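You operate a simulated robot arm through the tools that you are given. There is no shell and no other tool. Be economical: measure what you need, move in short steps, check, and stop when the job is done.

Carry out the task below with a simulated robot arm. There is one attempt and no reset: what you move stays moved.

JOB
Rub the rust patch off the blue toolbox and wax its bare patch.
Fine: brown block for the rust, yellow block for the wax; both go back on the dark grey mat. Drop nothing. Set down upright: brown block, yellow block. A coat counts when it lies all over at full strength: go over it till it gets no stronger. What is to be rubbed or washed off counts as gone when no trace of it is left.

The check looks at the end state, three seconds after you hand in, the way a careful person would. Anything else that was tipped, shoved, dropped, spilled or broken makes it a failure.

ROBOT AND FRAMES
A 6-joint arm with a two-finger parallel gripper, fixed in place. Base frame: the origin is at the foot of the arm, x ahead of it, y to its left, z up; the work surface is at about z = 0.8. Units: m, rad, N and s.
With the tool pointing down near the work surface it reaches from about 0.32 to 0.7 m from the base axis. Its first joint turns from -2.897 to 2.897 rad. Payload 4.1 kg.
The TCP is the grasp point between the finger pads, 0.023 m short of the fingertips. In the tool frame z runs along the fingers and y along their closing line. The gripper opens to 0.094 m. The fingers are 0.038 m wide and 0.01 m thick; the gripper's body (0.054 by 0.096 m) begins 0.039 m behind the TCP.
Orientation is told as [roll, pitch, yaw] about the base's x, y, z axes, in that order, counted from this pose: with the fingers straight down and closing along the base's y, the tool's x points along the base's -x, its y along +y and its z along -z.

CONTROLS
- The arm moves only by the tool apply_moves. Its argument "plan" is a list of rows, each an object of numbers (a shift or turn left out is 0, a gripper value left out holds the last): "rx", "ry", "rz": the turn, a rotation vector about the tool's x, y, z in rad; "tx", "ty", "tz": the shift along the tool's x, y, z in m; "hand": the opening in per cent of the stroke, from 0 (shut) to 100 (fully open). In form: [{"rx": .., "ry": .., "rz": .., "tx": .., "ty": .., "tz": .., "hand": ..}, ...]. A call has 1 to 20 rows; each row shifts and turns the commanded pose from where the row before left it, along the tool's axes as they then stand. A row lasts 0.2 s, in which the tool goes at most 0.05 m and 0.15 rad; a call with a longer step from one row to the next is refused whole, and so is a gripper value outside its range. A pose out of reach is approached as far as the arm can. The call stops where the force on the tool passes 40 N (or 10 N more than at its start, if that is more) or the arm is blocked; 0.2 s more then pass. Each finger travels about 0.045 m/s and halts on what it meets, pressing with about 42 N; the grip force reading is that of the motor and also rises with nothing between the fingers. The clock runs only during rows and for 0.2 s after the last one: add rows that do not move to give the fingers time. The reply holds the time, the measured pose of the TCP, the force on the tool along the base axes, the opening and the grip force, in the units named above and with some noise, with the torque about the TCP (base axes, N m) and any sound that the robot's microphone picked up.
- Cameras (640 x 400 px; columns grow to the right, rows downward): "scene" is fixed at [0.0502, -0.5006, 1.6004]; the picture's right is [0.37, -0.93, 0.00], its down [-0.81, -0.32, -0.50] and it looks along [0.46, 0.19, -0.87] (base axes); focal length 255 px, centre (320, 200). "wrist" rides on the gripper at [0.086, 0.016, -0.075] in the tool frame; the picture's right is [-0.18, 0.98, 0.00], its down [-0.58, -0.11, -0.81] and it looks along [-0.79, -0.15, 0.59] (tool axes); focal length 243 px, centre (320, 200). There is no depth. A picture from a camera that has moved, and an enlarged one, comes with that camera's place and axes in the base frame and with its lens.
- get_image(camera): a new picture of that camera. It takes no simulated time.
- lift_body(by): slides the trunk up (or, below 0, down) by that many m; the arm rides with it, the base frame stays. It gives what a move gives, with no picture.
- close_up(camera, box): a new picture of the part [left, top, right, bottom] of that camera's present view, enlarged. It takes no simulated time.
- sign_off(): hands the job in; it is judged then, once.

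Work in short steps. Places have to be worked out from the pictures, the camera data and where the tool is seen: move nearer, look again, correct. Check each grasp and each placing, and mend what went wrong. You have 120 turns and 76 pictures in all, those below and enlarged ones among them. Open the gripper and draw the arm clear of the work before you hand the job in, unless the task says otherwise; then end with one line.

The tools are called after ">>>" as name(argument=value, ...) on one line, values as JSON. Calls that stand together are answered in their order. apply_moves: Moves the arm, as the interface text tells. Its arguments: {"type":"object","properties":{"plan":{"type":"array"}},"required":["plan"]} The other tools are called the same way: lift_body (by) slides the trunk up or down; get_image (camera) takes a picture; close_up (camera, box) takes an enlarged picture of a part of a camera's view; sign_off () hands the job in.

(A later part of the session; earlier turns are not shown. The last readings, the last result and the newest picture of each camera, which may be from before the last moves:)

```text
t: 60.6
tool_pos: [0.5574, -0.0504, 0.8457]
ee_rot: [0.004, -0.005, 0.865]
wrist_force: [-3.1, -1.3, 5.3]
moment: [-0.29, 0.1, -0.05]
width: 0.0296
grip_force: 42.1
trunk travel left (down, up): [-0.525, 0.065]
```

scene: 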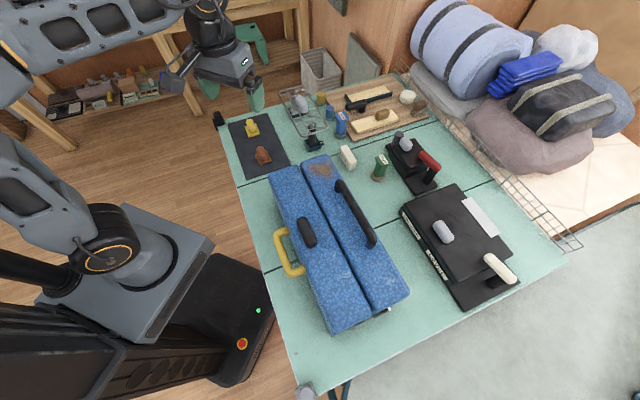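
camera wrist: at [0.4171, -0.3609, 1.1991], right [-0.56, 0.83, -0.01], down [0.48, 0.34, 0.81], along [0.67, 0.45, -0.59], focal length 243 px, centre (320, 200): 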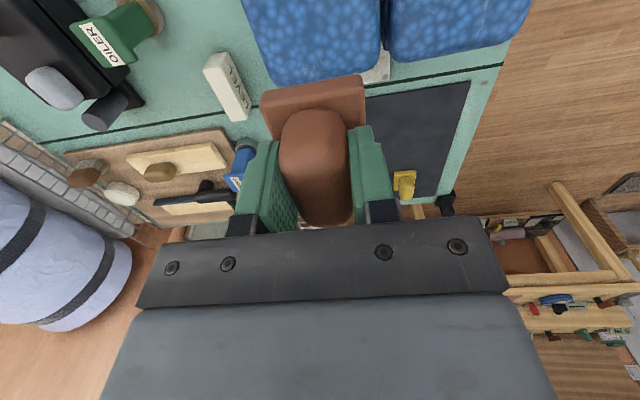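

It touches the mat (5 N at z 0.8457, as when gripped). I open and retreat upward.

>>> apply_moves(plan=[{"hand": 100}, {"hand": 100}, {"hand": 100}, {"hand": 100}, {"hand": 100}, {"hand": 100}, {"tz": -0.01}, {"tz": -0.03}, {"tz": -0.04}, {"tz": -0.04}, {"tz": -0.04}, {"tz": -0.04}])

>>> get_image(camera="wrist")

>>> close_up(camera="scene", box=[220, 90, 420, 215])

```text
t: 63.2
tool_pos: [0.5611, -0.0485, 1.0436]
ee_rot: [0.003, -0.002, 0.864]
wrist_force: [-0.2, 0.9, 0.5]
moment: [-0.02, 0.01, 0.02]
width: 0.0941
grip_force: 0.0
trunk travel left (down, up): [-0.525, 0.065]
```

```text
37 pictures are left
camera wrist: at [0.4916, -0.1042, 1.118], right [-0.63, 0.78, 0.0], down [0.46, 0.37, 0.81], along [0.63, 0.51, -0.59], focal length 243 px, centre (320, 200)
```

wrist: 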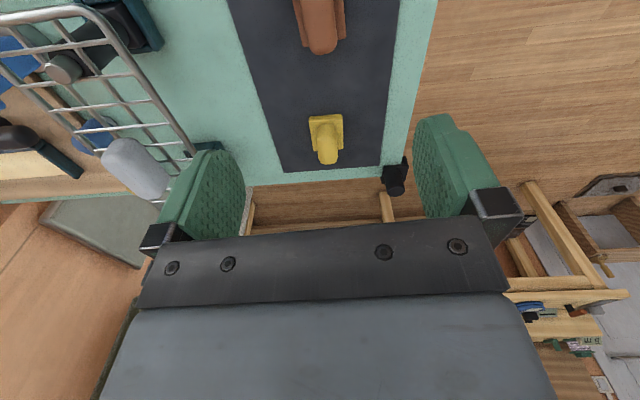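

```text
3.20 times, centred on (320, 152) of scene
camera zoom: at [0.0502, -0.5006, 1.6004], right [0.37, -0.93, 0.0], down [-0.81, -0.32, -0.5], along [0.46, 0.19, -0.87], focal length 815 px, centre (320, 352)
```

zoom: 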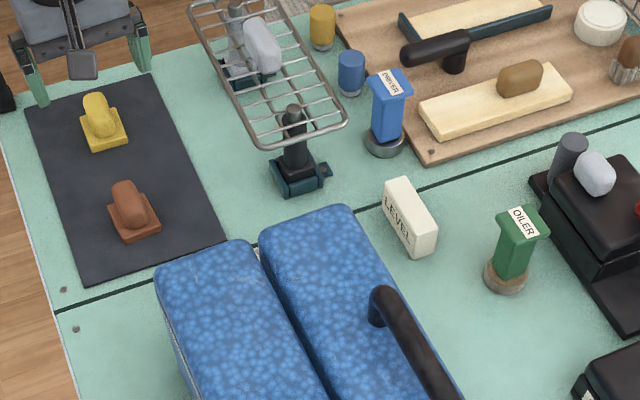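

Brown block is back, upright. Now I look at the one face not yet seen, the right long side, from beyond the far-right corner with the camera turned back.

>>> apply_moves(plan=[{"tx": 0.0311, "ty": -0.0231, "tz": -0.008}, {"tx": 0.0311, "ty": -0.0231, "tz": -0.008}, {"tx": 0.0311, "ty": -0.0231, "tz": -0.008}, {"tx": 0.0311, "ty": -0.0231, "tz": -0.008}, {"tx": 0.0311, "ty": -0.0231, "tz": -0.008}, {"tx": 0.0311, "ty": -0.0231, "tz": -0.008}, {"tx": 0.0311, "ty": -0.0231, "tz": -0.008}, {"tx": 0.0311, "ty": -0.0231, "tz": -0.008}, {"rz": 0.149}, {"rz": 0.149}, {"rz": 0.149}, {"rz": 0.149}, {"rz": 0.149}, {"rz": 0.149}, {"rz": 0.149}, {"rz": 0.149}, {"rz": 0.149}, {"rz": 0.149}, {"rz": 0.149}, {"rz": 0.149}])

>>> apply_moves(plan=[{"rz": 0.149}, {"rz": 0.149}, {"rz": 0.149}, {"rz": 0.149}, {"rz": 0.149}, {"rz": 0.149}, {"rz": 0.149}, {"rz": 0.149}, {"rz": 0.149}, {"rz": 0.149}, {"rz": 0.149}, {"rz": 0.149}])

>>> get_image(camera="wrist")

```text
t: 67.4
tool_pos: [0.5362, -0.3616, 1.1075]
ee_rot: [0.003, 0.002, -0.927]
wrist_force: [1.0, -0.6, 0.4]
moment: [0.01, 0.02, 0.0]
width: 0.0942
grip_force: 0.0
trunk travel left (down, up): [-0.525, 0.065]
```

```text
t: 70.0
tool_pos: [0.5366, -0.3598, 1.1068]
ee_rot: [-0.006, 0.003, -2.715]
wrist_force: [-0.6, 0.0, 0.0]
moment: [0.0, 0.01, 0.0]
width: 0.0941
grip_force: 0.0
trunk travel left (down, up): [-0.525, 0.065]
```

```text
35 pictures are left
camera wrist: at [0.622, -0.3406, 1.1814], right [0.24, -0.97, 0.0], down [-0.57, -0.14, 0.81], along [-0.78, -0.19, -0.59], focal length 243 px, centre (320, 200)
```

wrist: 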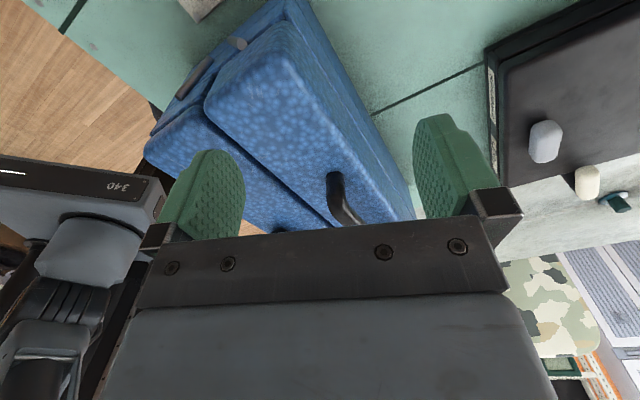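

>>> close_up(camera="wrist", box=[200, 0, 430, 225])

```text
1.78 times, centred on (315, 112) of wrist
camera zoom: at [0.622, -0.3406, 1.1814], right [0.24, -0.97, 0.0], down [-0.57, -0.14, 0.81], along [-0.78, -0.19, -0.59], focal length 431 px, centre (329, 356)
```

zoom: 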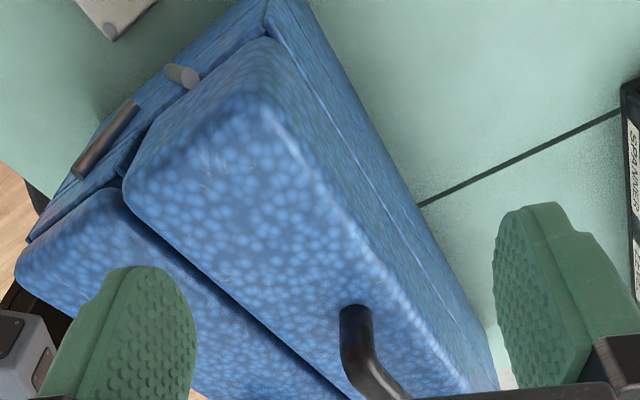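

The right side is clean too, so the bare patch is likely inside, under the sliding lids. I go over the right lid's handle to grip it and see inside.

>>> apply_moves(plan=[{"rz": -0.12}, {"rz": -0.12}, {"rz": -0.119}, {"tx": -0.039, "ty": -0.01, "tz": -0.004}, {"tx": -0.039, "ty": -0.01, "tz": -0.004}, {"tx": -0.039, "ty": -0.01, "tz": -0.004}, {"tx": -0.039, "ty": -0.01, "tz": -0.004}, {"tx": -0.039, "ty": -0.01, "tz": -0.004}])

>>> get_image(camera="wrist")

```text
t: 71.8
tool_pos: [0.3617, -0.4627, 1.1283]
ee_rot: [-0.004, 0.003, -2.355]
wrist_force: [0.2, -0.6, 0.1]
moment: [0.02, -0.02, -0.03]
width: 0.094
grip_force: 0.0
trunk travel left (down, up): [-0.525, 0.065]
```

```text
33 pictures are left
camera wrist: at [0.4342, -0.414, 1.2026], right [0.57, -0.82, 0.0], down [-0.49, -0.34, 0.81], along [-0.66, -0.45, -0.59], focal length 243 px, centre (320, 200)
```

wrist: 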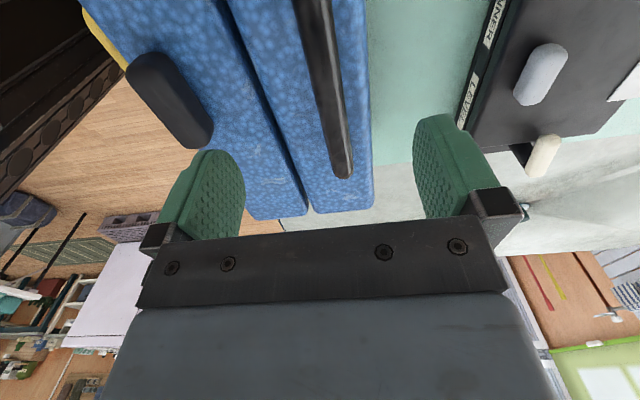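

The handle bar is at z≈1.04 and centred between the fingers. I descend to it and close.

>>> apply_moves(plan=[{"ty": 0.002, "tz": 0.03}, {"tz": 0.03}, {"tz": 0.015}, {"tz": 0.01}, {}, {"hand": 0}, {"hand": 0}, {"hand": 0}, {"hand": 0}, {"hand": 0}, {"hand": 0}])

>>> close_up(camera="scene", box=[250, 140, 442, 340])

```text
t: 74.2
tool_pos: [0.3632, -0.4643, 1.0435]
ee_rot: [-0.003, 0.003, -2.35]
wrist_force: [5.4, -7.6, 2.0]
moment: [0.06, -0.23, 1.69]
width: 0.0221
grip_force: 41.6
trunk travel left (down, up): [-0.525, 0.065]
```

```text
2.00 times, centred on (346, 240) of scene
camera zoom: at [0.0502, -0.5006, 1.6004], right [0.37, -0.93, 0.0], down [-0.81, -0.32, -0.5], along [0.46, 0.19, -0.87], focal length 509 px, centre (268, 120)
```

zoom: 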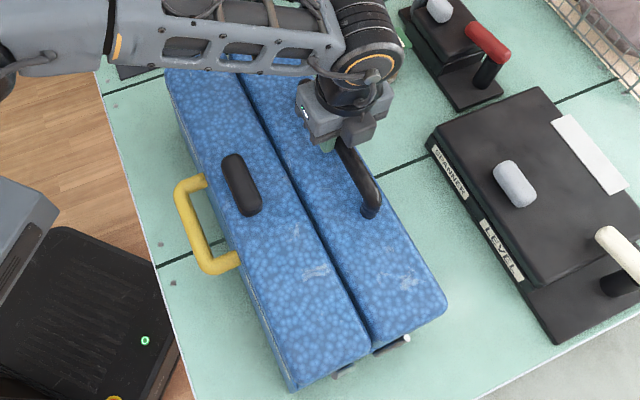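

Handle gripped (22 mm). I pull outward (+w) 30 mm in small steps, watching forces.

>>> apply_moves(plan=[{"ty": 0.006}, {"ty": 0.006}, {"ty": 0.006}, {"ty": 0.006}, {"ty": 0.006}, {}])

>>> get_image(camera="scene")

```text
t: 75.6
tool_pos: [0.3849, -0.4853, 1.0439]
ee_rot: [-0.002, 0.002, -2.354]
wrist_force: [-6.9, -0.8, 9.0]
moment: [0.21, -0.13, 1.64]
width: 0.0219
grip_force: 42.1
trunk travel left (down, up): [-0.525, 0.065]
```

```text
31 pictures are left
```

scene: 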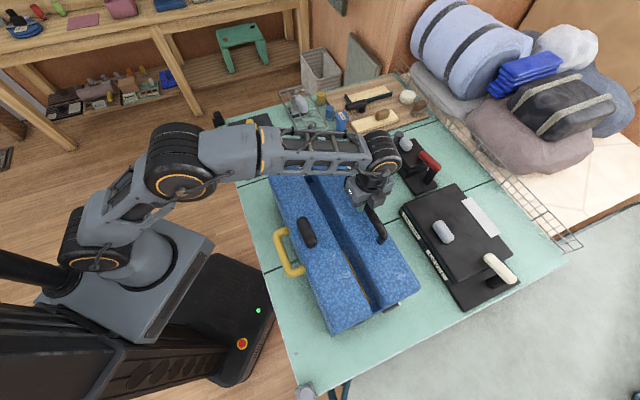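

It opens with little force (9 N upward, lid rising slightly). A look into the gap.

>>> close_up(camera="scene", box=[265, 170, 425, 320])

```text
2.67 times, centred on (345, 245) of scene
camera zoom: at [0.0502, -0.5006, 1.6004], right [0.37, -0.93, 0.0], down [-0.81, -0.32, -0.5], along [0.46, 0.19, -0.87], focal length 679 px, centre (253, 80)
```

zoom: 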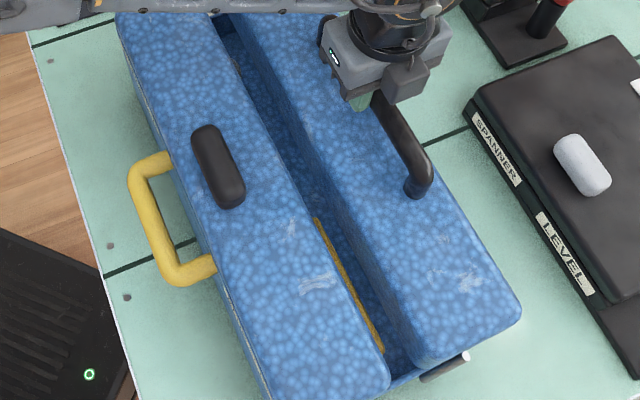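

Inside there is a tray floor and a yellow thing. I open further, following the rise.

>>> apply_moves(plan=[{"tz": -0.001}, {"ty": 0.007}, {"ty": 0.007, "tz": -0.0005}, {"ty": 0.007, "tz": -0.0005}, {"ty": 0.007, "tz": -0.0005}, {"ty": 0.007, "tz": -0.0005}, {}])

>>> close_up(camera="scene", box=[265, 170, 425, 320])

```text
t: 77.2
tool_pos: [0.4104, -0.5101, 1.0444]
ee_rot: [-0.007, 0.004, -2.355]
wrist_force: [-10.3, -4.0, -1.2]
moment: [-0.7, 0.59, 1.56]
width: 0.0222
grip_force: 42.3
trunk travel left (down, up): [-0.525, 0.065]
```

```text
2.67 times, centred on (345, 245) of scene
camera zoom: at [0.0502, -0.5006, 1.6004], right [0.37, -0.93, 0.0], down [-0.81, -0.32, -0.5], along [0.46, 0.19, -0.87], focal length 679 px, centre (253, 80)
```

zoom: 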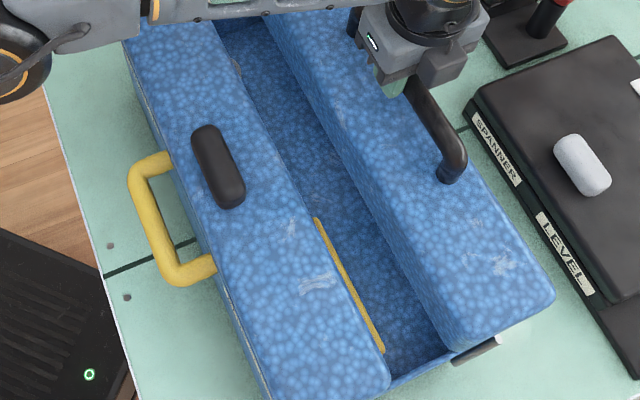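

Opening further; a pale spot shows at the far end inside, next to the left lid.

>>> apply_moves(plan=[{"tx": 0.001, "ty": 0.007}, {"ty": 0.007}, {"ty": 0.007}, {"ty": 0.007}, {}])

>>> close_up(camera="scene", box=[265, 160, 425, 310])

```text
t: 78.4
tool_pos: [0.4256, -0.526, 1.044]
ee_rot: [-0.009, 0.005, -2.355]
wrist_force: [-9.7, -5.3, -0.3]
moment: [0.52, -0.33, 1.66]
width: 0.0223
grip_force: 41.7
out of reach, approached as far as the arm can: row 4
trunk travel left (down, up): [-0.525, 0.065]
```

```text
2.67 times, centred on (345, 235) of scene
camera zoom: at [0.0502, -0.5006, 1.6004], right [0.37, -0.93, 0.0], down [-0.81, -0.32, -0.5], along [0.46, 0.19, -0.87], focal length 679 px, centre (253, 107)
```

zoom: 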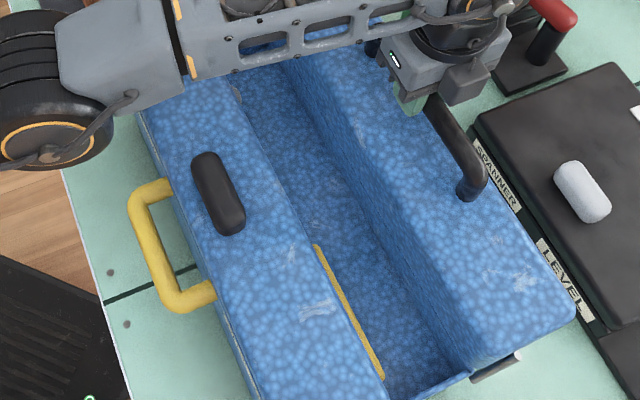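

I've reached the arm's limit with the lid ~75 mm open. I release the handle, rise, and look inside.

>>> apply_moves(plan=[{"hand": 40}, {"hand": 100}, {"hand": 100}, {"hand": 100}, {"hand": 100}, {"hand": 100}, {"tz": -0.03}, {"tz": -0.03}, {"tx": 0.0, "ty": -0.03, "tz": -0.02}, {"ty": -0.04, "tx": 0.02}, {"ty": -0.03, "tx": 0.03}])

>>> get_image(camera="wrist")

```text
t: 80.8
tool_pos: [0.3814, -0.4034, 1.1206]
ee_rot: [-0.004, 0.001, -2.354]
wrist_force: [0.4, 0.5, 0.3]
moment: [0.0, -0.04, -0.02]
width: 0.094
grip_force: 0.0
out of reach, approached as far as the arm can: row 7, 8
trunk travel left (down, up): [-0.525, 0.065]
```

```text
27 pictures are left
camera wrist: at [0.4535, -0.3545, 1.1945], right [0.57, -0.82, 0.0], down [-0.49, -0.34, 0.81], along [-0.66, -0.46, -0.59], focal length 243 px, centre (320, 200)
```

wrist: 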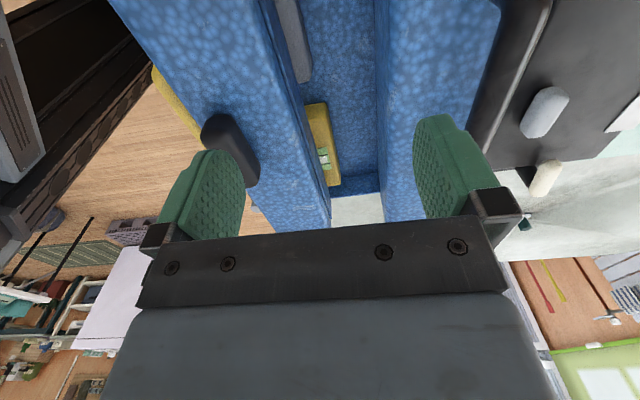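

>>> close_up(camera="wrist", box=[240, 0, 420, 215])

```text
1.86 times, centred on (330, 108) of wrist
camera zoom: at [0.4535, -0.3545, 1.1945], right [0.57, -0.82, 0.0], down [-0.49, -0.34, 0.81], along [-0.66, -0.46, -0.59], focal length 451 px, centre (301, 372)
```

zoom: 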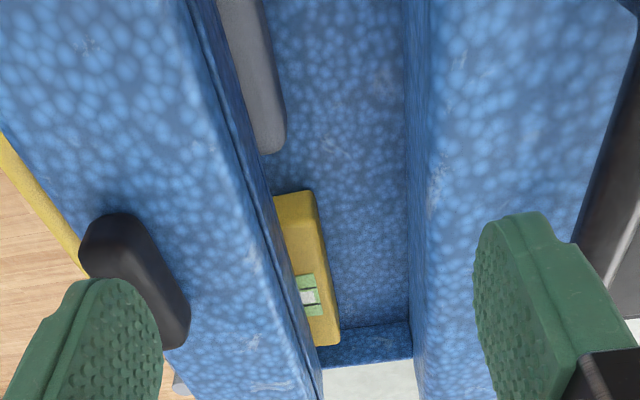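

Inside are a level and a grey tool on the floor. I shift towards the far end to see the rest of the floor.

>>> apply_moves(plan=[{"tx": 0.04, "ty": 0.01}, {"tx": 0.04, "ty": 0.01}, {"tx": 0.04, "ty": 0.01}, {"tx": 0.04, "ty": 0.005}])

>>> close_up(camera="wrist", box=[180, 0, 460, 220])

```text
t: 81.8
tool_pos: [0.523, -0.3116, 1.119]
ee_rot: [-0.006, 0.0, -2.354]
wrist_force: [0.1, 0.6, 0.4]
moment: [-0.02, -0.03, 0.02]
width: 0.0937
grip_force: 0.0
trunk travel left (down, up): [-0.525, 0.065]
```

```text
1.82 times, centred on (320, 110) of wrist
camera zoom: at [0.5951, -0.2628, 1.1927], right [0.57, -0.82, 0.0], down [-0.49, -0.34, 0.81], along [-0.67, -0.45, -0.59], focal length 441 px, centre (320, 364)
```

zoom: 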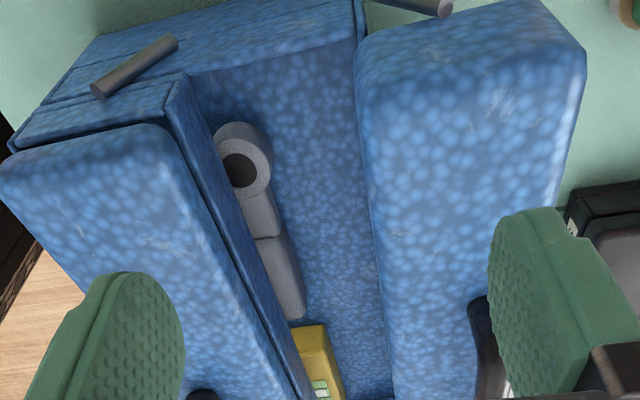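

No patch on the visible floor. I enlarge the scene view of the opened interior and the lid tops at higher zoom.

>>> close_up(camera="scene", box=[320, 190, 420, 290])

>>> close_up(camera="scene", box=[265, 190, 355, 340])

```text
4.00 times, centred on (370, 240) of scene
camera zoom: at [0.0502, -0.5006, 1.6004], right [0.37, -0.93, 0.0], down [-0.81, -0.32, -0.5], along [0.46, 0.19, -0.87], focal length 1019 px, centre (120, 40)
```

zoom: 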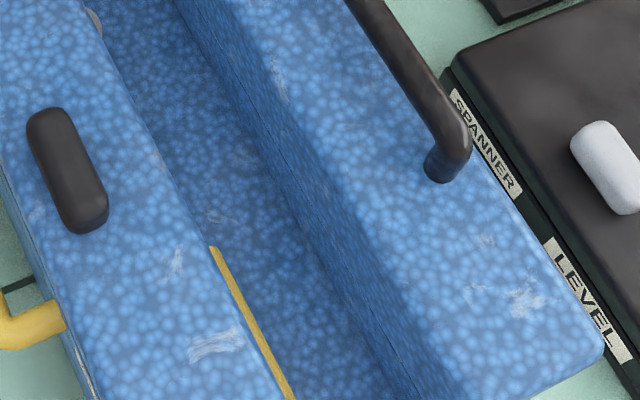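

```text
2.67 times, centred on (310, 265) of scene
camera zoom: at [0.0502, -0.5006, 1.6004], right [0.37, -0.93, 0.0], down [-0.81, -0.32, -0.5], along [0.46, 0.19, -0.87], focal length 679 px, centre (347, 27)
```

zoom: 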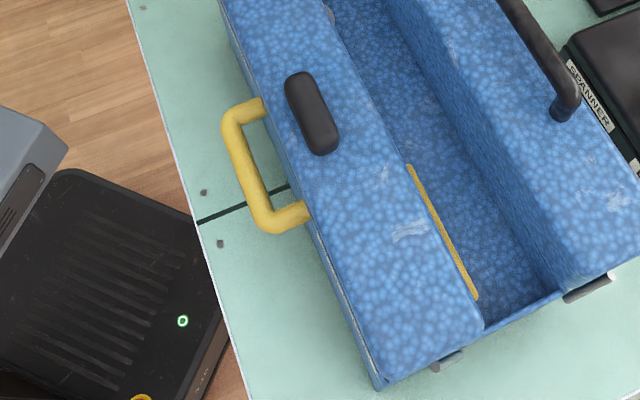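

The scuffs appear even inside, so they are just texture. The left lid still hides its half of the interior; I go over its knob.

>>> apply_moves(plan=[{"tx": -0.0388, "ty": -0.0233}, {"tx": -0.0388, "ty": -0.0233}, {"tx": -0.0388, "ty": -0.0233}, {"tx": -0.0388, "ty": -0.0233}, {"tx": -0.0388, "ty": -0.0233}, {"tx": -0.0388, "ty": -0.0233}, {"tz": 0.03}])

>>> get_image(camera="wrist")

```text
t: 83.4
tool_pos: [0.2557, -0.3823, 1.0913]
ee_rot: [-0.005, 0.004, -2.351]
wrist_force: [0.1, 0.4, -0.3]
moment: [0.01, -0.03, 0.0]
width: 0.094
grip_force: 0.0
trunk travel left (down, up): [-0.525, 0.065]
```

```text
22 pictures are left
camera wrist: at [0.3272, -0.3341, 1.1654], right [0.57, -0.82, 0.0], down [-0.49, -0.34, 0.81], along [-0.66, -0.45, -0.59], focal length 243 px, centre (320, 200)
```

wrist: 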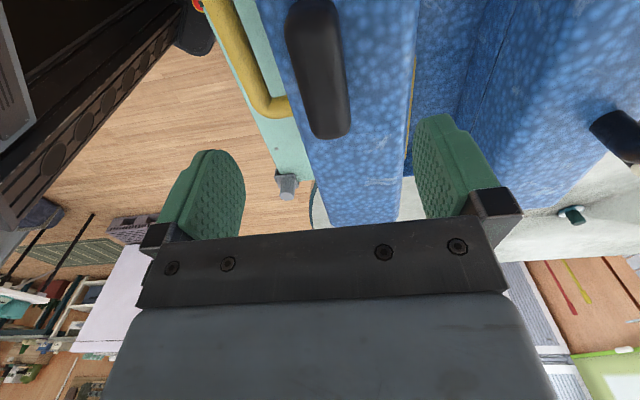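

Knob is at u≈-0.07, w≈0.453, about 29 mm wide. I centre, descend to TCP z≈1.023 and close.

>>> apply_moves(plan=[{"tx": 0.012, "ty": 0.002}, {"tz": 0.03}, {"tz": 0.02}, {"tz": 0.01}, {"tz": 0.007}, {"hand": 0}, {"hand": 0}, {"hand": 0}, {"hand": 0}, {"hand": 0}, {"hand": 0}])

```text
t: 85.8
tool_pos: [0.2646, -0.375, 1.023]
ee_rot: [-0.004, 0.001, -2.351]
wrist_force: [2.7, -4.1, 0.0]
moment: [-0.18, -0.32, 1.7]
width: 0.0304
grip_force: 42.1
trunk travel left (down, up): [-0.525, 0.065]
```

Knob gripped (30 mm). I pull it outward (-w) by ~40 mm.

>>> apply_moves(plan=[{"ty": -0.006}, {"ty": -0.006}, {"ty": -0.006, "tz": -0.0003}, {"ty": -0.006, "tz": -0.0003}, {"ty": -0.006, "tz": -0.0003}, {"ty": -0.006, "tz": -0.0003}, {}])

>>> close_up(camera="scene", box=[240, 150, 430, 340])

```text
t: 87.4
tool_pos: [0.2394, -0.3503, 1.024]
ee_rot: [-0.007, 0.004, -2.354]
wrist_force: [-5.5, -11.3, -0.3]
moment: [-0.36, 0.53, 1.5]
width: 0.0305
grip_force: 42.0
trunk travel left (down, up): [-0.525, 0.065]
```

```text
2.11 times, centred on (335, 245) of scene
camera zoom: at [0.0502, -0.5006, 1.6004], right [0.37, -0.93, 0.0], down [-0.81, -0.32, -0.5], along [0.46, 0.19, -0.87], focal length 536 px, centre (288, 105)
```

zoom: 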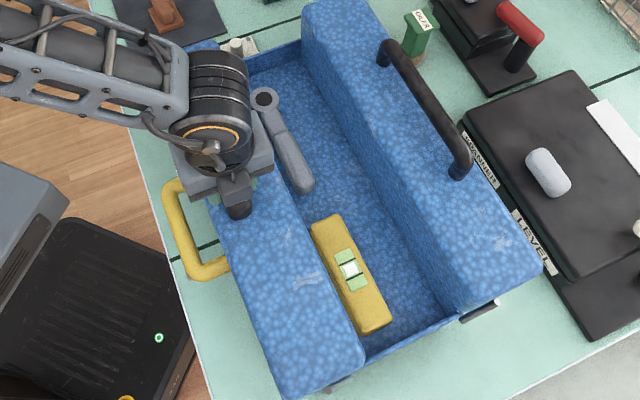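

Spanner and level lie inside. I pull a further 30 mm and look closely at the floor.

>>> apply_moves(plan=[{"ty": -0.006}, {"ty": -0.006}, {"ty": -0.006}, {"ty": -0.006}, {"ty": -0.006}, {}])

>>> close_up(camera="scene", box=[300, 160, 420, 300])

```text
t: 88.8
tool_pos: [0.2194, -0.3278, 1.0244]
ee_rot: [-0.007, 0.004, -2.354]
wrist_force: [-5.3, -9.7, 0.5]
moment: [0.45, 0.64, 1.61]
width: 0.0303
grip_force: 41.6
trunk travel left (down, up): [-0.525, 0.065]
```

```text
2.86 times, centred on (360, 230) of scene
camera zoom: at [0.0502, -0.5006, 1.6004], right [0.37, -0.93, 0.0], down [-0.81, -0.32, -0.5], along [0.46, 0.19, -0.87], focal length 728 px, centre (206, 114)
```

zoom: 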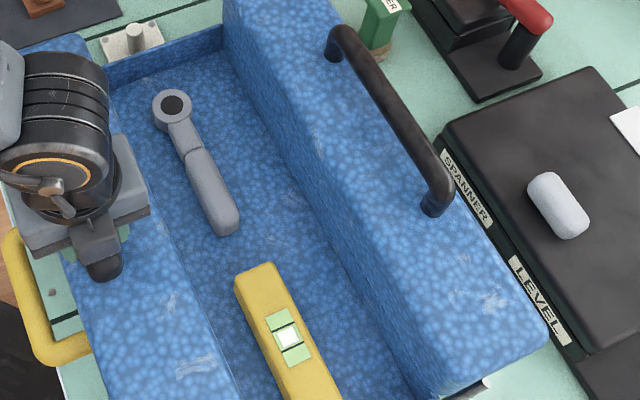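

The floor looks clean from here. The inner face of the left tray is still unseen; I release the knob, rise, and look at it obliquely from over the right side.

>>> apply_moves(plan=[{"hand": 40}, {"hand": 100}, {"hand": 100}, {"hand": 100}, {"hand": 100}, {"hand": 100}, {"tz": -0.03}, {"tz": -0.04}, {"tz": -0.03}, {"tx": 0.0153, "ty": 0.0356}, {"tx": 0.0153, "ty": 0.0356}, {"tx": 0.0153, "ty": 0.0356}, {"tx": 0.0153, "ty": 0.0356}, {"tx": 0.0153, "ty": 0.0356}, {"rz": 0.15}, {"rz": 0.15}, {"rz": 0.15}, {"rz": 0.15}])

>>> get_image(camera="wrist")

```text
t: 92.6
tool_pos: [0.3989, -0.4, 1.1237]
ee_rot: [-0.006, 0.001, -2.956]
wrist_force: [0.2, -0.5, 0.5]
moment: [0.0, 0.03, 0.05]
width: 0.0942
grip_force: 0.0
trunk travel left (down, up): [-0.525, 0.065]
```

```text
19 pictures are left
camera wrist: at [0.4869, -0.4012, 1.1979], right [0.0, -1.0, 0.0], down [-0.59, 0.0, 0.81], along [-0.81, 0.0, -0.59], focal length 243 px, centre (320, 200)
```

wrist: 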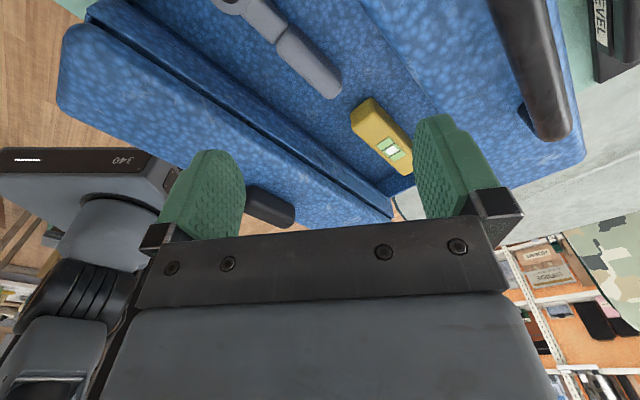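

>>> close_up(camera="wrist", box=[50, 0, 440, 220])

>>> close_up(camera="scene", box=[290, 180, 350, 240])

```text
1.64 times, centred on (245, 110) of wrist
camera zoom: at [0.4869, -0.4012, 1.1979], right [0.0, -1.0, 0.0], down [-0.59, 0.0, 0.81], along [-0.81, 0.0, -0.59], focal length 398 px, centre (443, 348)
```

zoom: 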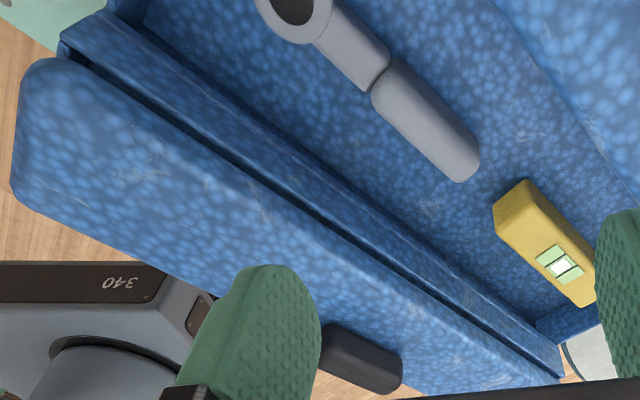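

```text
6.67 times, centred on (320, 210) of scene
camera zoom: at [0.0502, -0.5006, 1.6004], right [0.37, -0.93, 0.0], down [-0.81, -0.32, -0.5], along [0.46, 0.19, -0.87], focal length 1698 px, centre (320, 133)
```

zoom: 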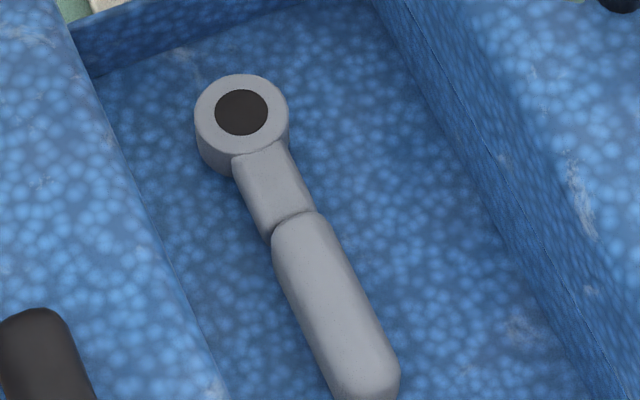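

Nothing obvious inside either; it must be on the lid tops, so I'll close the lids again and study them. Raising the trunk gives more reach for the right handle.

>>> lift_body(by=0.064)

>>> apply_moves(plan=[{"rz": -0.15}, {"rz": -0.15}, {"rz": -0.15}, {"rz": -0.15}, {"tx": -0.023, "ty": 0.035}, {"tx": -0.023, "ty": 0.035}, {"tx": -0.023, "ty": 0.034, "tz": 0.02}, {"tz": 0.03}, {"tz": 0.03}])

>>> get_image(camera="wrist")

```text
t: 93.6
tool_pos: [0.3995, -0.4008, 1.1873]
ee_rot: [-0.006, 0.0, -2.952]
wrist_force: [0.1, 0.2, -0.6]
moment: [0.0, 0.0, -0.03]
width: 0.094
grip_force: 0.1
trunk travel left (down, up): [-0.589, 0.001]
```

```text
t: 95.6
tool_pos: [0.4191, -0.5057, 1.1096]
ee_rot: [-0.004, 0.002, -2.354]
wrist_force: [-1.1, 1.0, 1.1]
moment: [0.0, -0.01, 0.01]
width: 0.094
grip_force: 0.2
out of reach, approached as far as the arm can: row 7
trunk travel left (down, up): [-0.589, 0.001]
```

```text
16 pictures are left
camera wrist: at [0.4913, -0.4567, 1.1839], right [0.57, -0.82, 0.0], down [-0.49, -0.34, 0.81], along [-0.66, -0.45, -0.59], focal length 243 px, centre (320, 200)
```

wrist: 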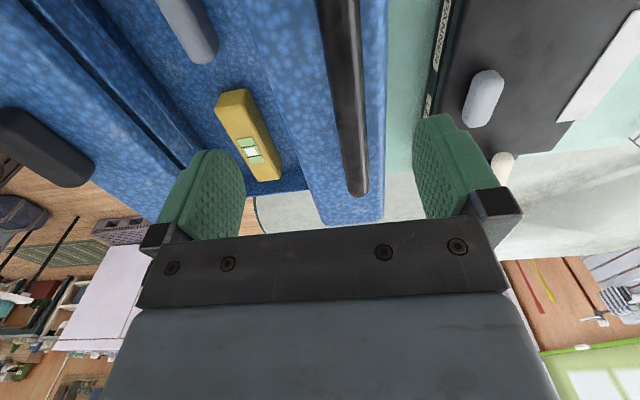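

Handle lies ~16 mm further out than the TCP, within the opening. I descend while moving out and close on it.

>>> apply_moves(plan=[{"tz": 0.02}, {"tz": 0.02, "ty": 0.007}, {"tz": 0.015, "ty": 0.008}, {"tz": 0.0105}, {}, {"hand": 0}, {"hand": 0}, {"hand": 0}, {"hand": 0}, {"hand": 0}, {"hand": 0}])

```text
t: 98.0
tool_pos: [0.4301, -0.5192, 1.0455]
ee_rot: [-0.004, 0.004, -2.351]
wrist_force: [-0.5, -1.5, 0.6]
moment: [0.17, -0.1, 1.7]
width: 0.0218
grip_force: 41.4
trunk travel left (down, up): [-0.589, 0.001]
```

Gripped. I push the right lid shut (about 86 mm inward).

>>> apply_moves(plan=[{"ty": -0.007}, {"ty": -0.007}, {"ty": -0.007}, {"ty": -0.007}, {"ty": -0.007}, {"ty": -0.007}, {"ty": -0.007}, {"ty": -0.007}, {"ty": -0.007}, {"ty": -0.007}, {"ty": -0.007}, {"ty": -0.006}, {"ty": -0.003}, {}])

```text
t: 101.0
tool_pos: [0.3693, -0.457, 1.045]
ee_rot: [-0.005, 0.002, -2.355]
wrist_force: [0.3, -7.1, 4.0]
moment: [-0.31, 0.18, 1.57]
width: 0.0216
grip_force: 42.3
trunk travel left (down, up): [-0.589, 0.001]
```

Nearly seated (w=0.584). A small extra nudge, then release and rise, and move over to the left knob.

>>> apply_moves(plan=[{"ty": -0.002}, {"ty": -0.002}, {}])

```text
t: 101.8
tool_pos: [0.3692, -0.4567, 1.0459]
ee_rot: [-0.004, 0.002, -2.354]
wrist_force: [13.6, -20.7, -0.6]
moment: [-0.61, 0.08, 1.59]
width: 0.0219
grip_force: 42.1
trunk travel left (down, up): [-0.589, 0.001]
```

The lid is at its stop. Release, rise, cross to the left knob (u≈-0.077, w≈0.387) and grip it.

>>> apply_moves(plan=[{"ty": 0.003, "hand": 40}, {"hand": 100}, {"hand": 100}, {"hand": 100}, {"hand": 100}, {"hand": 100}, {"tz": -0.03}, {"tz": -0.04}, {"tx": -0.003, "ty": -0.0394}, {"tx": -0.003, "ty": -0.0394}, {"tx": -0.003, "ty": -0.0394}, {"tx": -0.003, "ty": -0.0394}, {"tx": -0.003, "ty": -0.0394}, {}])

>>> get_image(camera="wrist")

```text
t: 104.8
tool_pos: [0.2216, -0.3275, 1.1174]
ee_rot: [-0.004, 0.002, -2.355]
wrist_force: [0.1, 0.1, -1.0]
moment: [0.01, 0.0, 0.01]
width: 0.094
grip_force: 0.1
trunk travel left (down, up): [-0.589, 0.001]
```

```text
15 pictures are left
camera wrist: at [0.2934, -0.2798, 1.1912], right [0.57, -0.82, 0.0], down [-0.49, -0.34, 0.81], along [-0.66, -0.45, -0.59], focal length 243 px, centre (320, 200)
```

wrist: 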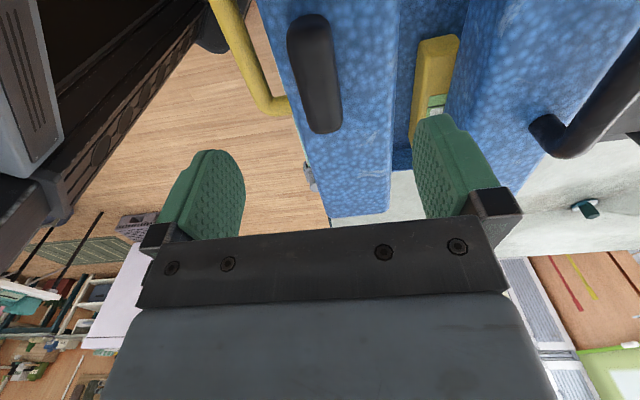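

Knob lies as expected in line with the fingers. Descend, grip and push the left lid inward (+w).

>>> apply_moves(plan=[{"tz": 0.03}, {"tz": 0.03}, {"tz": 0.02}, {"tz": 0.013}, {"hand": 0}, {"hand": 0}, {"hand": 0}, {"hand": 0}, {"hand": 0}, {"hand": 0}])

>>> apply_moves(plan=[{"ty": 0.007}, {"ty": 0.007}, {"ty": 0.007}, {"ty": 0.007}, {"ty": 0.007}, {"ty": 0.007}, {"ty": 0.007}, {"ty": 0.007}, {"ty": 0.005}, {"ty": 0.003}, {}])

```text
t: 107.0
tool_pos: [0.2188, -0.328, 1.025]
ee_rot: [-0.005, 0.003, -2.351]
wrist_force: [-4.1, 3.2, -0.5]
moment: [0.7, -0.15, 1.65]
width: 0.03
grip_force: 41.5
trunk travel left (down, up): [-0.589, 0.001]
```

```text
t: 109.4
tool_pos: [0.2652, -0.3725, 1.024]
ee_rot: [-0.008, -0.001, -2.353]
wrist_force: [13.4, 21.1, 0.6]
moment: [0.35, -0.06, 1.52]
width: 0.0305
grip_force: 42.3
trunk travel left (down, up): [-0.589, 0.001]
```

Almost at the original place (w 0.451 vs 0.452). A final nudge.

>>> apply_moves(plan=[{"tx": 0.001, "ty": 0.002}, {"ty": 0.002}, {}])

>>> close_up(camera="scene", box=[250, 140, 442, 340])

```text
t: 110.2
tool_pos: [0.2667, -0.3734, 1.025]
ee_rot: [-0.005, 0.0, -2.354]
wrist_force: [4.4, 23.2, -0.7]
moment: [-0.02, 0.63, 1.54]
width: 0.03
grip_force: 41.9
trunk travel left (down, up): [-0.589, 0.001]
```

```text
2.00 times, centred on (346, 240) of scene
camera zoom: at [0.0502, -0.5006, 1.6004], right [0.37, -0.93, 0.0], down [-0.81, -0.32, -0.5], along [0.46, 0.19, -0.87], focal length 509 px, centre (268, 120)
```

zoom: 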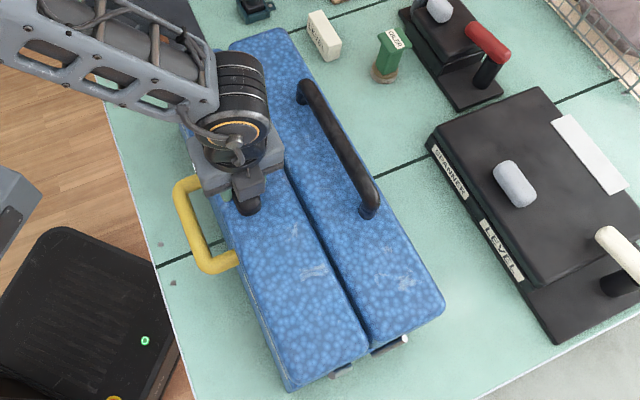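

Both lids are shut as before. I release and rise, then take true high-zoom views of the two near-end scuff areas.

>>> apply_moves(plan=[{"hand": 40}, {"hand": 100}, {"hand": 100}, {"hand": 100}, {"hand": 100}, {"hand": 100}, {"tz": -0.03}, {"tz": -0.04}, {"tz": -0.04}, {"tx": 0.04}, {"tx": 0.04}])

>>> close_up(camera="scene", box=[360, 255, 408, 290])

>>> close_up(camera="scene", box=[316, 245, 364, 285])

```text
t: 112.6
tool_pos: [0.3249, -0.3183, 1.1357]
ee_rot: [-0.003, 0.0, -2.354]
wrist_force: [0.0, -0.7, 0.8]
moment: [0.03, 0.01, -0.03]
width: 0.094
grip_force: 0.0
trunk travel left (down, up): [-0.589, 0.001]
```

```text
11.43 times, centred on (384, 272) of scene
camera zoom: at [0.0502, -0.5006, 1.6004], right [0.37, -0.93, 0.0], down [-0.81, -0.32, -0.5], along [0.46, 0.19, -0.87], focal length 2911 px, centre (-411, -629)
```

zoom: 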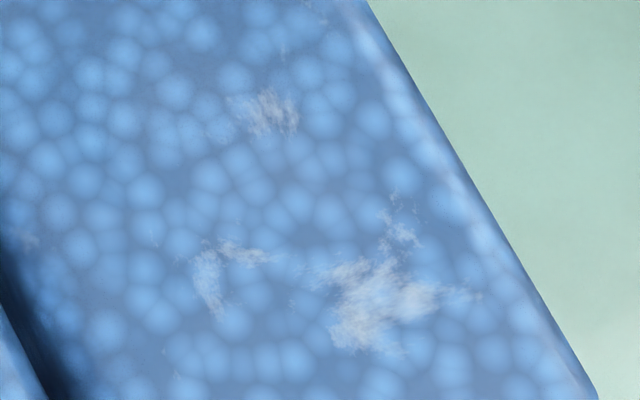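

```text
10.00 times, centred on (340, 265) of scene
camera zoom: at [0.0502, -0.5006, 1.6004], right [0.37, -0.93, 0.0], down [-0.81, -0.32, -0.5], along [0.46, 0.19, -0.87], focal length 2547 px, centre (120, -450)
```

zoom: 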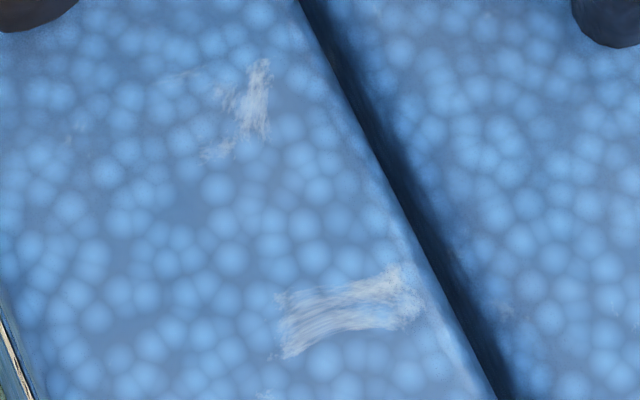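

Texture scuffs only, but the right lid's middle (upper right of the last view) looks slightly hazy with fine speckle. I zoom there.

>>> close_up(camera="scene", box=[322, 200, 386, 270])

```text
5.71 times, centred on (354, 235) of scene
camera zoom: at [0.0502, -0.5006, 1.6004], right [0.37, -0.93, 0.0], down [-0.81, -0.32, -0.5], along [0.46, 0.19, -0.87], focal length 1456 px, centre (126, 0)
```

zoom: 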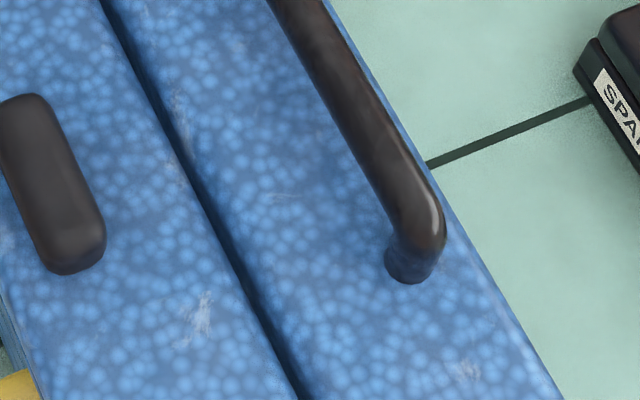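

>>> close_up(camera="scene", box=[340, 236, 384, 268])

```text
12.50 times, centred on (362, 252) of scene
camera zoom: at [0.0502, -0.5006, 1.6004], right [0.37, -0.93, 0.0], down [-0.81, -0.32, -0.5], along [0.46, 0.19, -0.87], focal length 3184 px, centre (-205, -450)
```

zoom: 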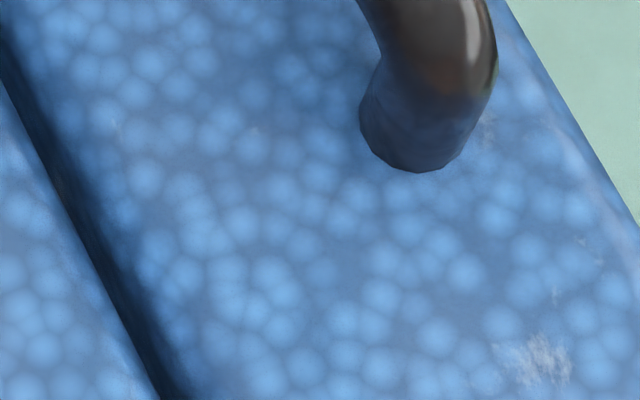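

Nothing there. The place where the rust was deserves a high zoom: rubbing may have left the bare patch there.

>>> close_up(camera="scene", box=[296, 150, 352, 190])

```text
10.00 times, centred on (324, 170) of scene
camera zoom: at [0.0502, -0.5006, 1.6004], right [0.37, -0.93, 0.0], down [-0.81, -0.32, -0.5], along [0.46, 0.19, -0.87], focal length 2547 px, centre (280, 500)
```

zoom: 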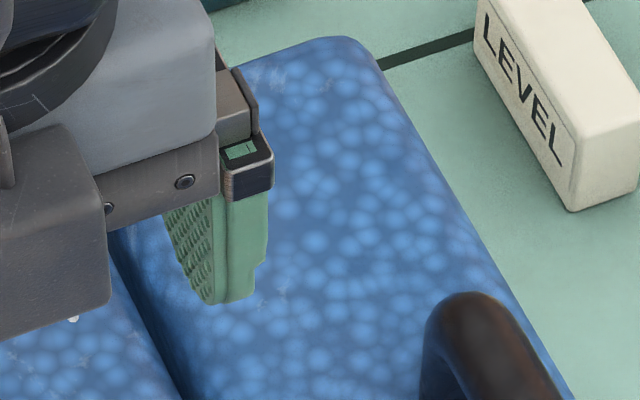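

Cleaned area shows plain paint. The strip left of the right handle's middle looked darker with fewer spots in several views; I zoom there.

>>> close_up(camera="scene", box=[318, 180, 374, 236])

```text
7.14 times, centred on (346, 208) of scene
camera zoom: at [0.0502, -0.5006, 1.6004], right [0.37, -0.93, 0.0], down [-0.81, -0.32, -0.5], along [0.46, 0.19, -0.87], focal length 1819 px, centre (134, 143)
```

zoom: 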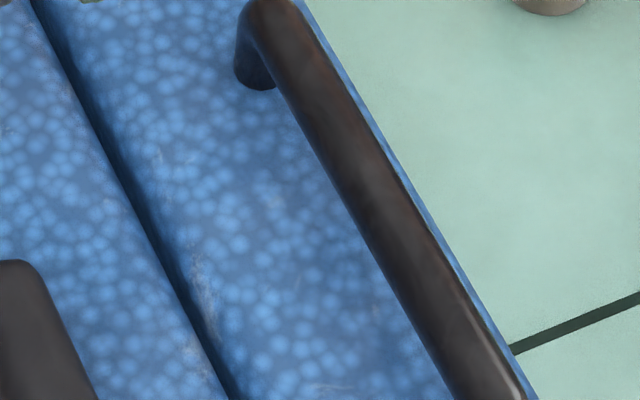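

A dull, fewer-spots zone shows left of the handle, at roughly u≈-0.07, w≈0.55, which ends before the handle does. I check it from straight along the lid with the wrist camera.

>>> apply_moves(plan=[{"ty": 0.038}, {"ty": 0.037}, {}])

>>> close_up(camera="wrist", box=[240, 0, 420, 200])

```text
t: 113.4
tool_pos: [0.3759, -0.3751, 1.1346]
ee_rot: [-0.002, 0.001, -2.355]
wrist_force: [-0.2, 0.4, 0.5]
moment: [0.01, 0.0, -0.01]
width: 0.0938
grip_force: 0.0
trunk travel left (down, up): [-0.589, 0.001]
```

```text
2.00 times, centred on (330, 100) of wrist
camera zoom: at [0.4484, -0.3253, 1.2088], right [0.57, -0.82, 0.0], down [-0.49, -0.34, 0.81], along [-0.67, -0.45, -0.59], focal length 485 px, centre (300, 400)
```

zoom: 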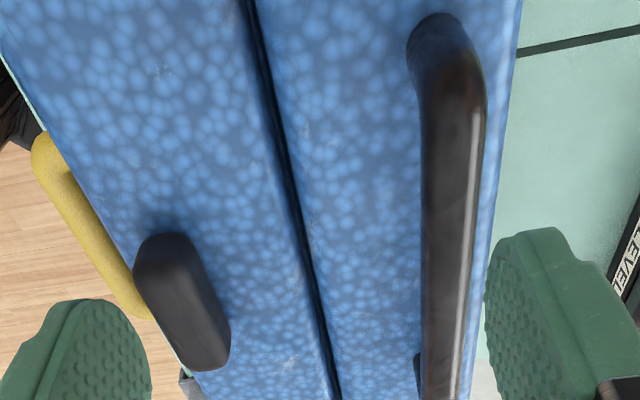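

There is a bounded dull zone at about u 0…-0.10, w 0.54–0.57: I take this as the bare patch. I fetch the yellow block at (0.674,0.058), keeping the present yaw (+0.07).

>>> apply_moves(plan=[{"tx": 0.0431, "ty": -0.008}, {"tx": 0.0431, "ty": -0.008}, {"tx": 0.0431, "ty": -0.008}, {"tx": 0.0431, "ty": -0.008}, {"tx": 0.0431, "ty": -0.008}, {"tx": 0.0431, "ty": -0.008, "tz": 0.023}, {"tx": 0.0431, "ty": -0.008, "tz": 0.023}, {"tx": 0.0431, "ty": -0.008, "tz": 0.023}, {"tx": 0.0431, "ty": -0.008, "tz": 0.023}, {"tx": 0.0431, "ty": -0.008, "tz": 0.023}, {"tx": 0.0431, "ty": -0.008, "tz": 0.023}, {"tx": 0.0431, "ty": -0.008, "tz": 0.023}, {"rz": -0.04}, {}])

>>> lift_body(by=-0.064)

>>> close_up(camera="scene", box=[215, 90, 305, 180])

```text
t: 116.4
tool_pos: [0.6747, 0.0653, 0.9748]
ee_rot: [-0.002, 0.004, -2.314]
wrist_force: [0.9, -0.1, 0.0]
moment: [0.01, 0.0, 0.01]
width: 0.0938
grip_force: 0.0
trunk travel left (down, up): [-0.589, 0.001]
```

```text
t: 117.5
tool_pos: [0.6745, 0.0642, 0.9096]
ee_rot: [-0.003, 0.003, -2.313]
wrist_force: [-0.5, -0.4, 0.1]
moment: [-0.02, 0.0, 0.02]
width: 0.0942
grip_force: 0.2
trunk travel left (down, up): [-0.525, 0.065]
```

```text
4.44 times, centred on (260, 135) of scene
camera zoom: at [0.0502, -0.5006, 1.6004], right [0.37, -0.93, 0.0], down [-0.81, -0.32, -0.5], along [0.46, 0.19, -0.87], focal length 1132 px, centre (587, 489)
```

zoom: 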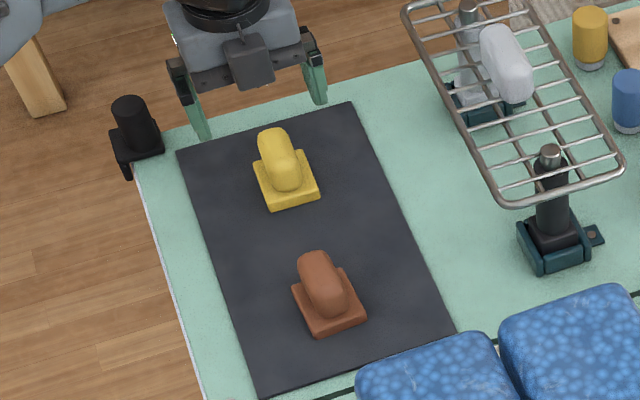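

Yellow measured at ≈(0.671,0.056), yaw 49.5°. I correct, descend to z≈0.846 (as with the brown one) and close.

>>> apply_moves(plan=[{"rz": -0.036}, {"tx": -0.0084, "ty": 0.0025}, {"tz": 0.02}, {"tz": 0.02}, {"tz": 0.012}, {"tz": 0.008}, {"tz": 0.003}, {}])

>>> get_image(camera="wrist")

```text
t: 119.2
tool_pos: [0.6702, 0.0547, 0.8464]
ee_rot: [-0.004, 0.004, -2.277]
wrist_force: [-0.5, 0.7, -0.4]
moment: [0.02, 0.01, 0.0]
width: 0.0939
grip_force: 0.2
trunk travel left (down, up): [-0.525, 0.065]
```

```text
5 pictures are left
camera wrist: at [0.7387, 0.1099, 0.9206], right [0.63, -0.78, 0.0], down [-0.46, -0.37, 0.81], along [-0.63, -0.5, -0.59], focal length 243 px, centre (320, 200)
```

wrist: 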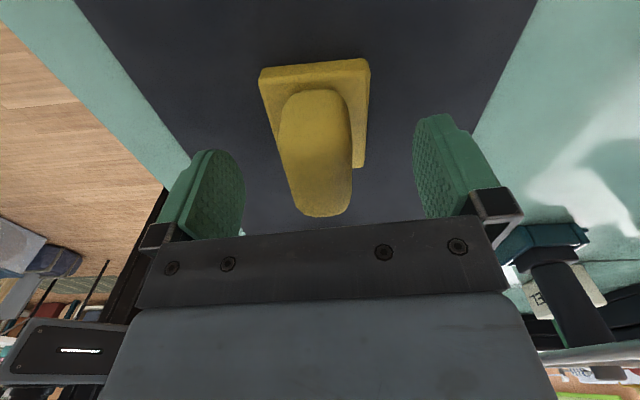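

The knob is centred between the fingers; I close.

>>> apply_moves(plan=[{"hand": 0}, {"hand": 0}, {"hand": 0}, {"hand": 0}, {"hand": 0}, {"hand": 0}])

```text
t: 120.7
tool_pos: [0.6705, 0.0554, 0.8463]
ee_rot: [-0.003, 0.003, -2.279]
wrist_force: [-0.4, 0.1, 2.1]
moment: [-0.02, -0.06, 0.04]
width: 0.0294
grip_force: 42.2
trunk travel left (down, up): [-0.525, 0.065]
```

Gripped (29 mm). I carry it up and over to hover above the dull zone left of the handle.

>>> apply_moves(plan=[{"tz": -0.01}, {"tz": -0.04}, {"tz": -0.04}, {"tz": -0.03}, {"tx": -0.0439, "ty": 0.0052, "tz": -0.022}, {"tx": -0.0439, "ty": 0.0052, "tz": -0.022}, {"tx": -0.0439, "ty": 0.0052, "tz": -0.022}, {"tx": -0.0439, "ty": 0.0052, "tz": -0.022}, {"tx": -0.0439, "ty": 0.0052, "tz": -0.022}, {"tx": -0.0439, "ty": 0.0052, "tz": -0.022}, {"tx": -0.0439, "ty": 0.0052, "tz": -0.022}, {"tx": -0.0439, "ty": 0.0052}, {"tx": -0.0439, "ty": 0.0052}, {"tx": -0.0439, "ty": 0.0052}, {"tx": -0.0439, "ty": 0.0052}, {"tx": -0.0439, "ty": 0.0052}, {"tx": -0.0439, "ty": 0.0052}, {"rz": 0.078}, {}])

```text
t: 124.7
tool_pos: [0.3499, -0.4206, 1.1225]
ee_rot: [-0.003, 0.002, -2.356]
wrist_force: [0.7, 0.0, -2.1]
moment: [-0.01, 0.03, -0.01]
width: 0.0294
grip_force: 41.3
trunk travel left (down, up): [-0.525, 0.065]
```

Descend to just above contact, then feel with small steps.

>>> apply_moves(plan=[{"tz": 0.03}, {"tz": 0.03}, {"tz": 0.015}, {"tz": 0.005}, {"tz": 0.002}, {}])

>>> apply_moves(plan=[{"tz": 0.001}, {"tz": 0.001}, {"tz": 0.001}, {}])

```text
t: 126.0
tool_pos: [0.3519, -0.4211, 1.0384]
ee_rot: [-0.002, 0.002, -2.357]
wrist_force: [-3.4, 1.6, 7.7]
moment: [0.02, -0.21, -0.01]
width: 0.0294
grip_force: 41.7
trunk travel left (down, up): [-0.525, 0.065]
```

```text
t: 127.0
tool_pos: [0.3516, -0.421, 1.0379]
ee_rot: [0.003, 0.001, -2.357]
wrist_force: [-0.6, -1.9, 34.6]
moment: [0.05, -0.12, 0.08]
width: 0.0295
grip_force: 41.9
trunk travel left (down, up): [-0.525, 0.065]
```

Contact, 35 N is too much; I ease off 1.5 mm and make long strokes along the axis (u +0.01…-0.11).

>>> apply_moves(plan=[{"tz": -0.0015}, {"tx": 0.015}, {"tx": 0.015}, {"tx": 0.015}, {"tx": 0.015}, {"tx": -0.02}, {"tx": -0.02}, {"tx": -0.02}, {"tx": -0.02}, {"tx": -0.02}, {"tx": -0.02}, {"tx": 0.02}, {"tx": 0.02}, {"tx": 0.02}, {"tx": 0.02}, {"tx": 0.02}, {"tx": 0.02}, {}])

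```text
t: 130.8
tool_pos: [0.3935, -0.3785, 1.0384]
ee_rot: [0.001, 0.003, -2.356]
wrist_force: [-6.3, -6.1, 32.2]
moment: [-0.18, 0.26, -0.02]
width: 0.0297
grip_force: 42.2
trunk travel left (down, up): [-0.525, 0.065]
```

Now I lift, step aside, and see whether the zone changed.

>>> apply_moves(plan=[{"tz": -0.01}, {"tz": -0.04}, {"tz": -0.03}, {"tx": 0.04}, {"tx": 0.04}, {"tx": 0.03}])

>>> close_up(camera="scene", box=[310, 175, 384, 255])

```text
t: 132.2
tool_pos: [0.4709, -0.3008, 1.1166]
ee_rot: [-0.003, 0.002, -2.354]
wrist_force: [0.3, 0.1, -1.4]
moment: [-0.05, 0.02, 0.04]
width: 0.0295
grip_force: 42.2
trunk travel left (down, up): [-0.525, 0.065]
```

```text
5.00 times, centred on (347, 215) of scene
camera zoom: at [0.0502, -0.5006, 1.6004], right [0.37, -0.93, 0.0], down [-0.81, -0.32, -0.5], along [0.46, 0.19, -0.87], focal length 1274 px, centre (185, 125)
```

zoom: 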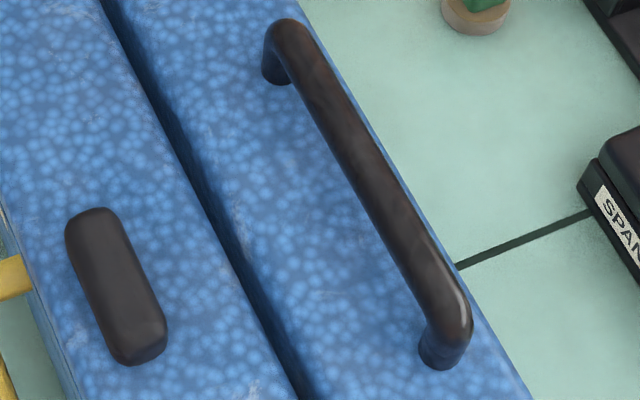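

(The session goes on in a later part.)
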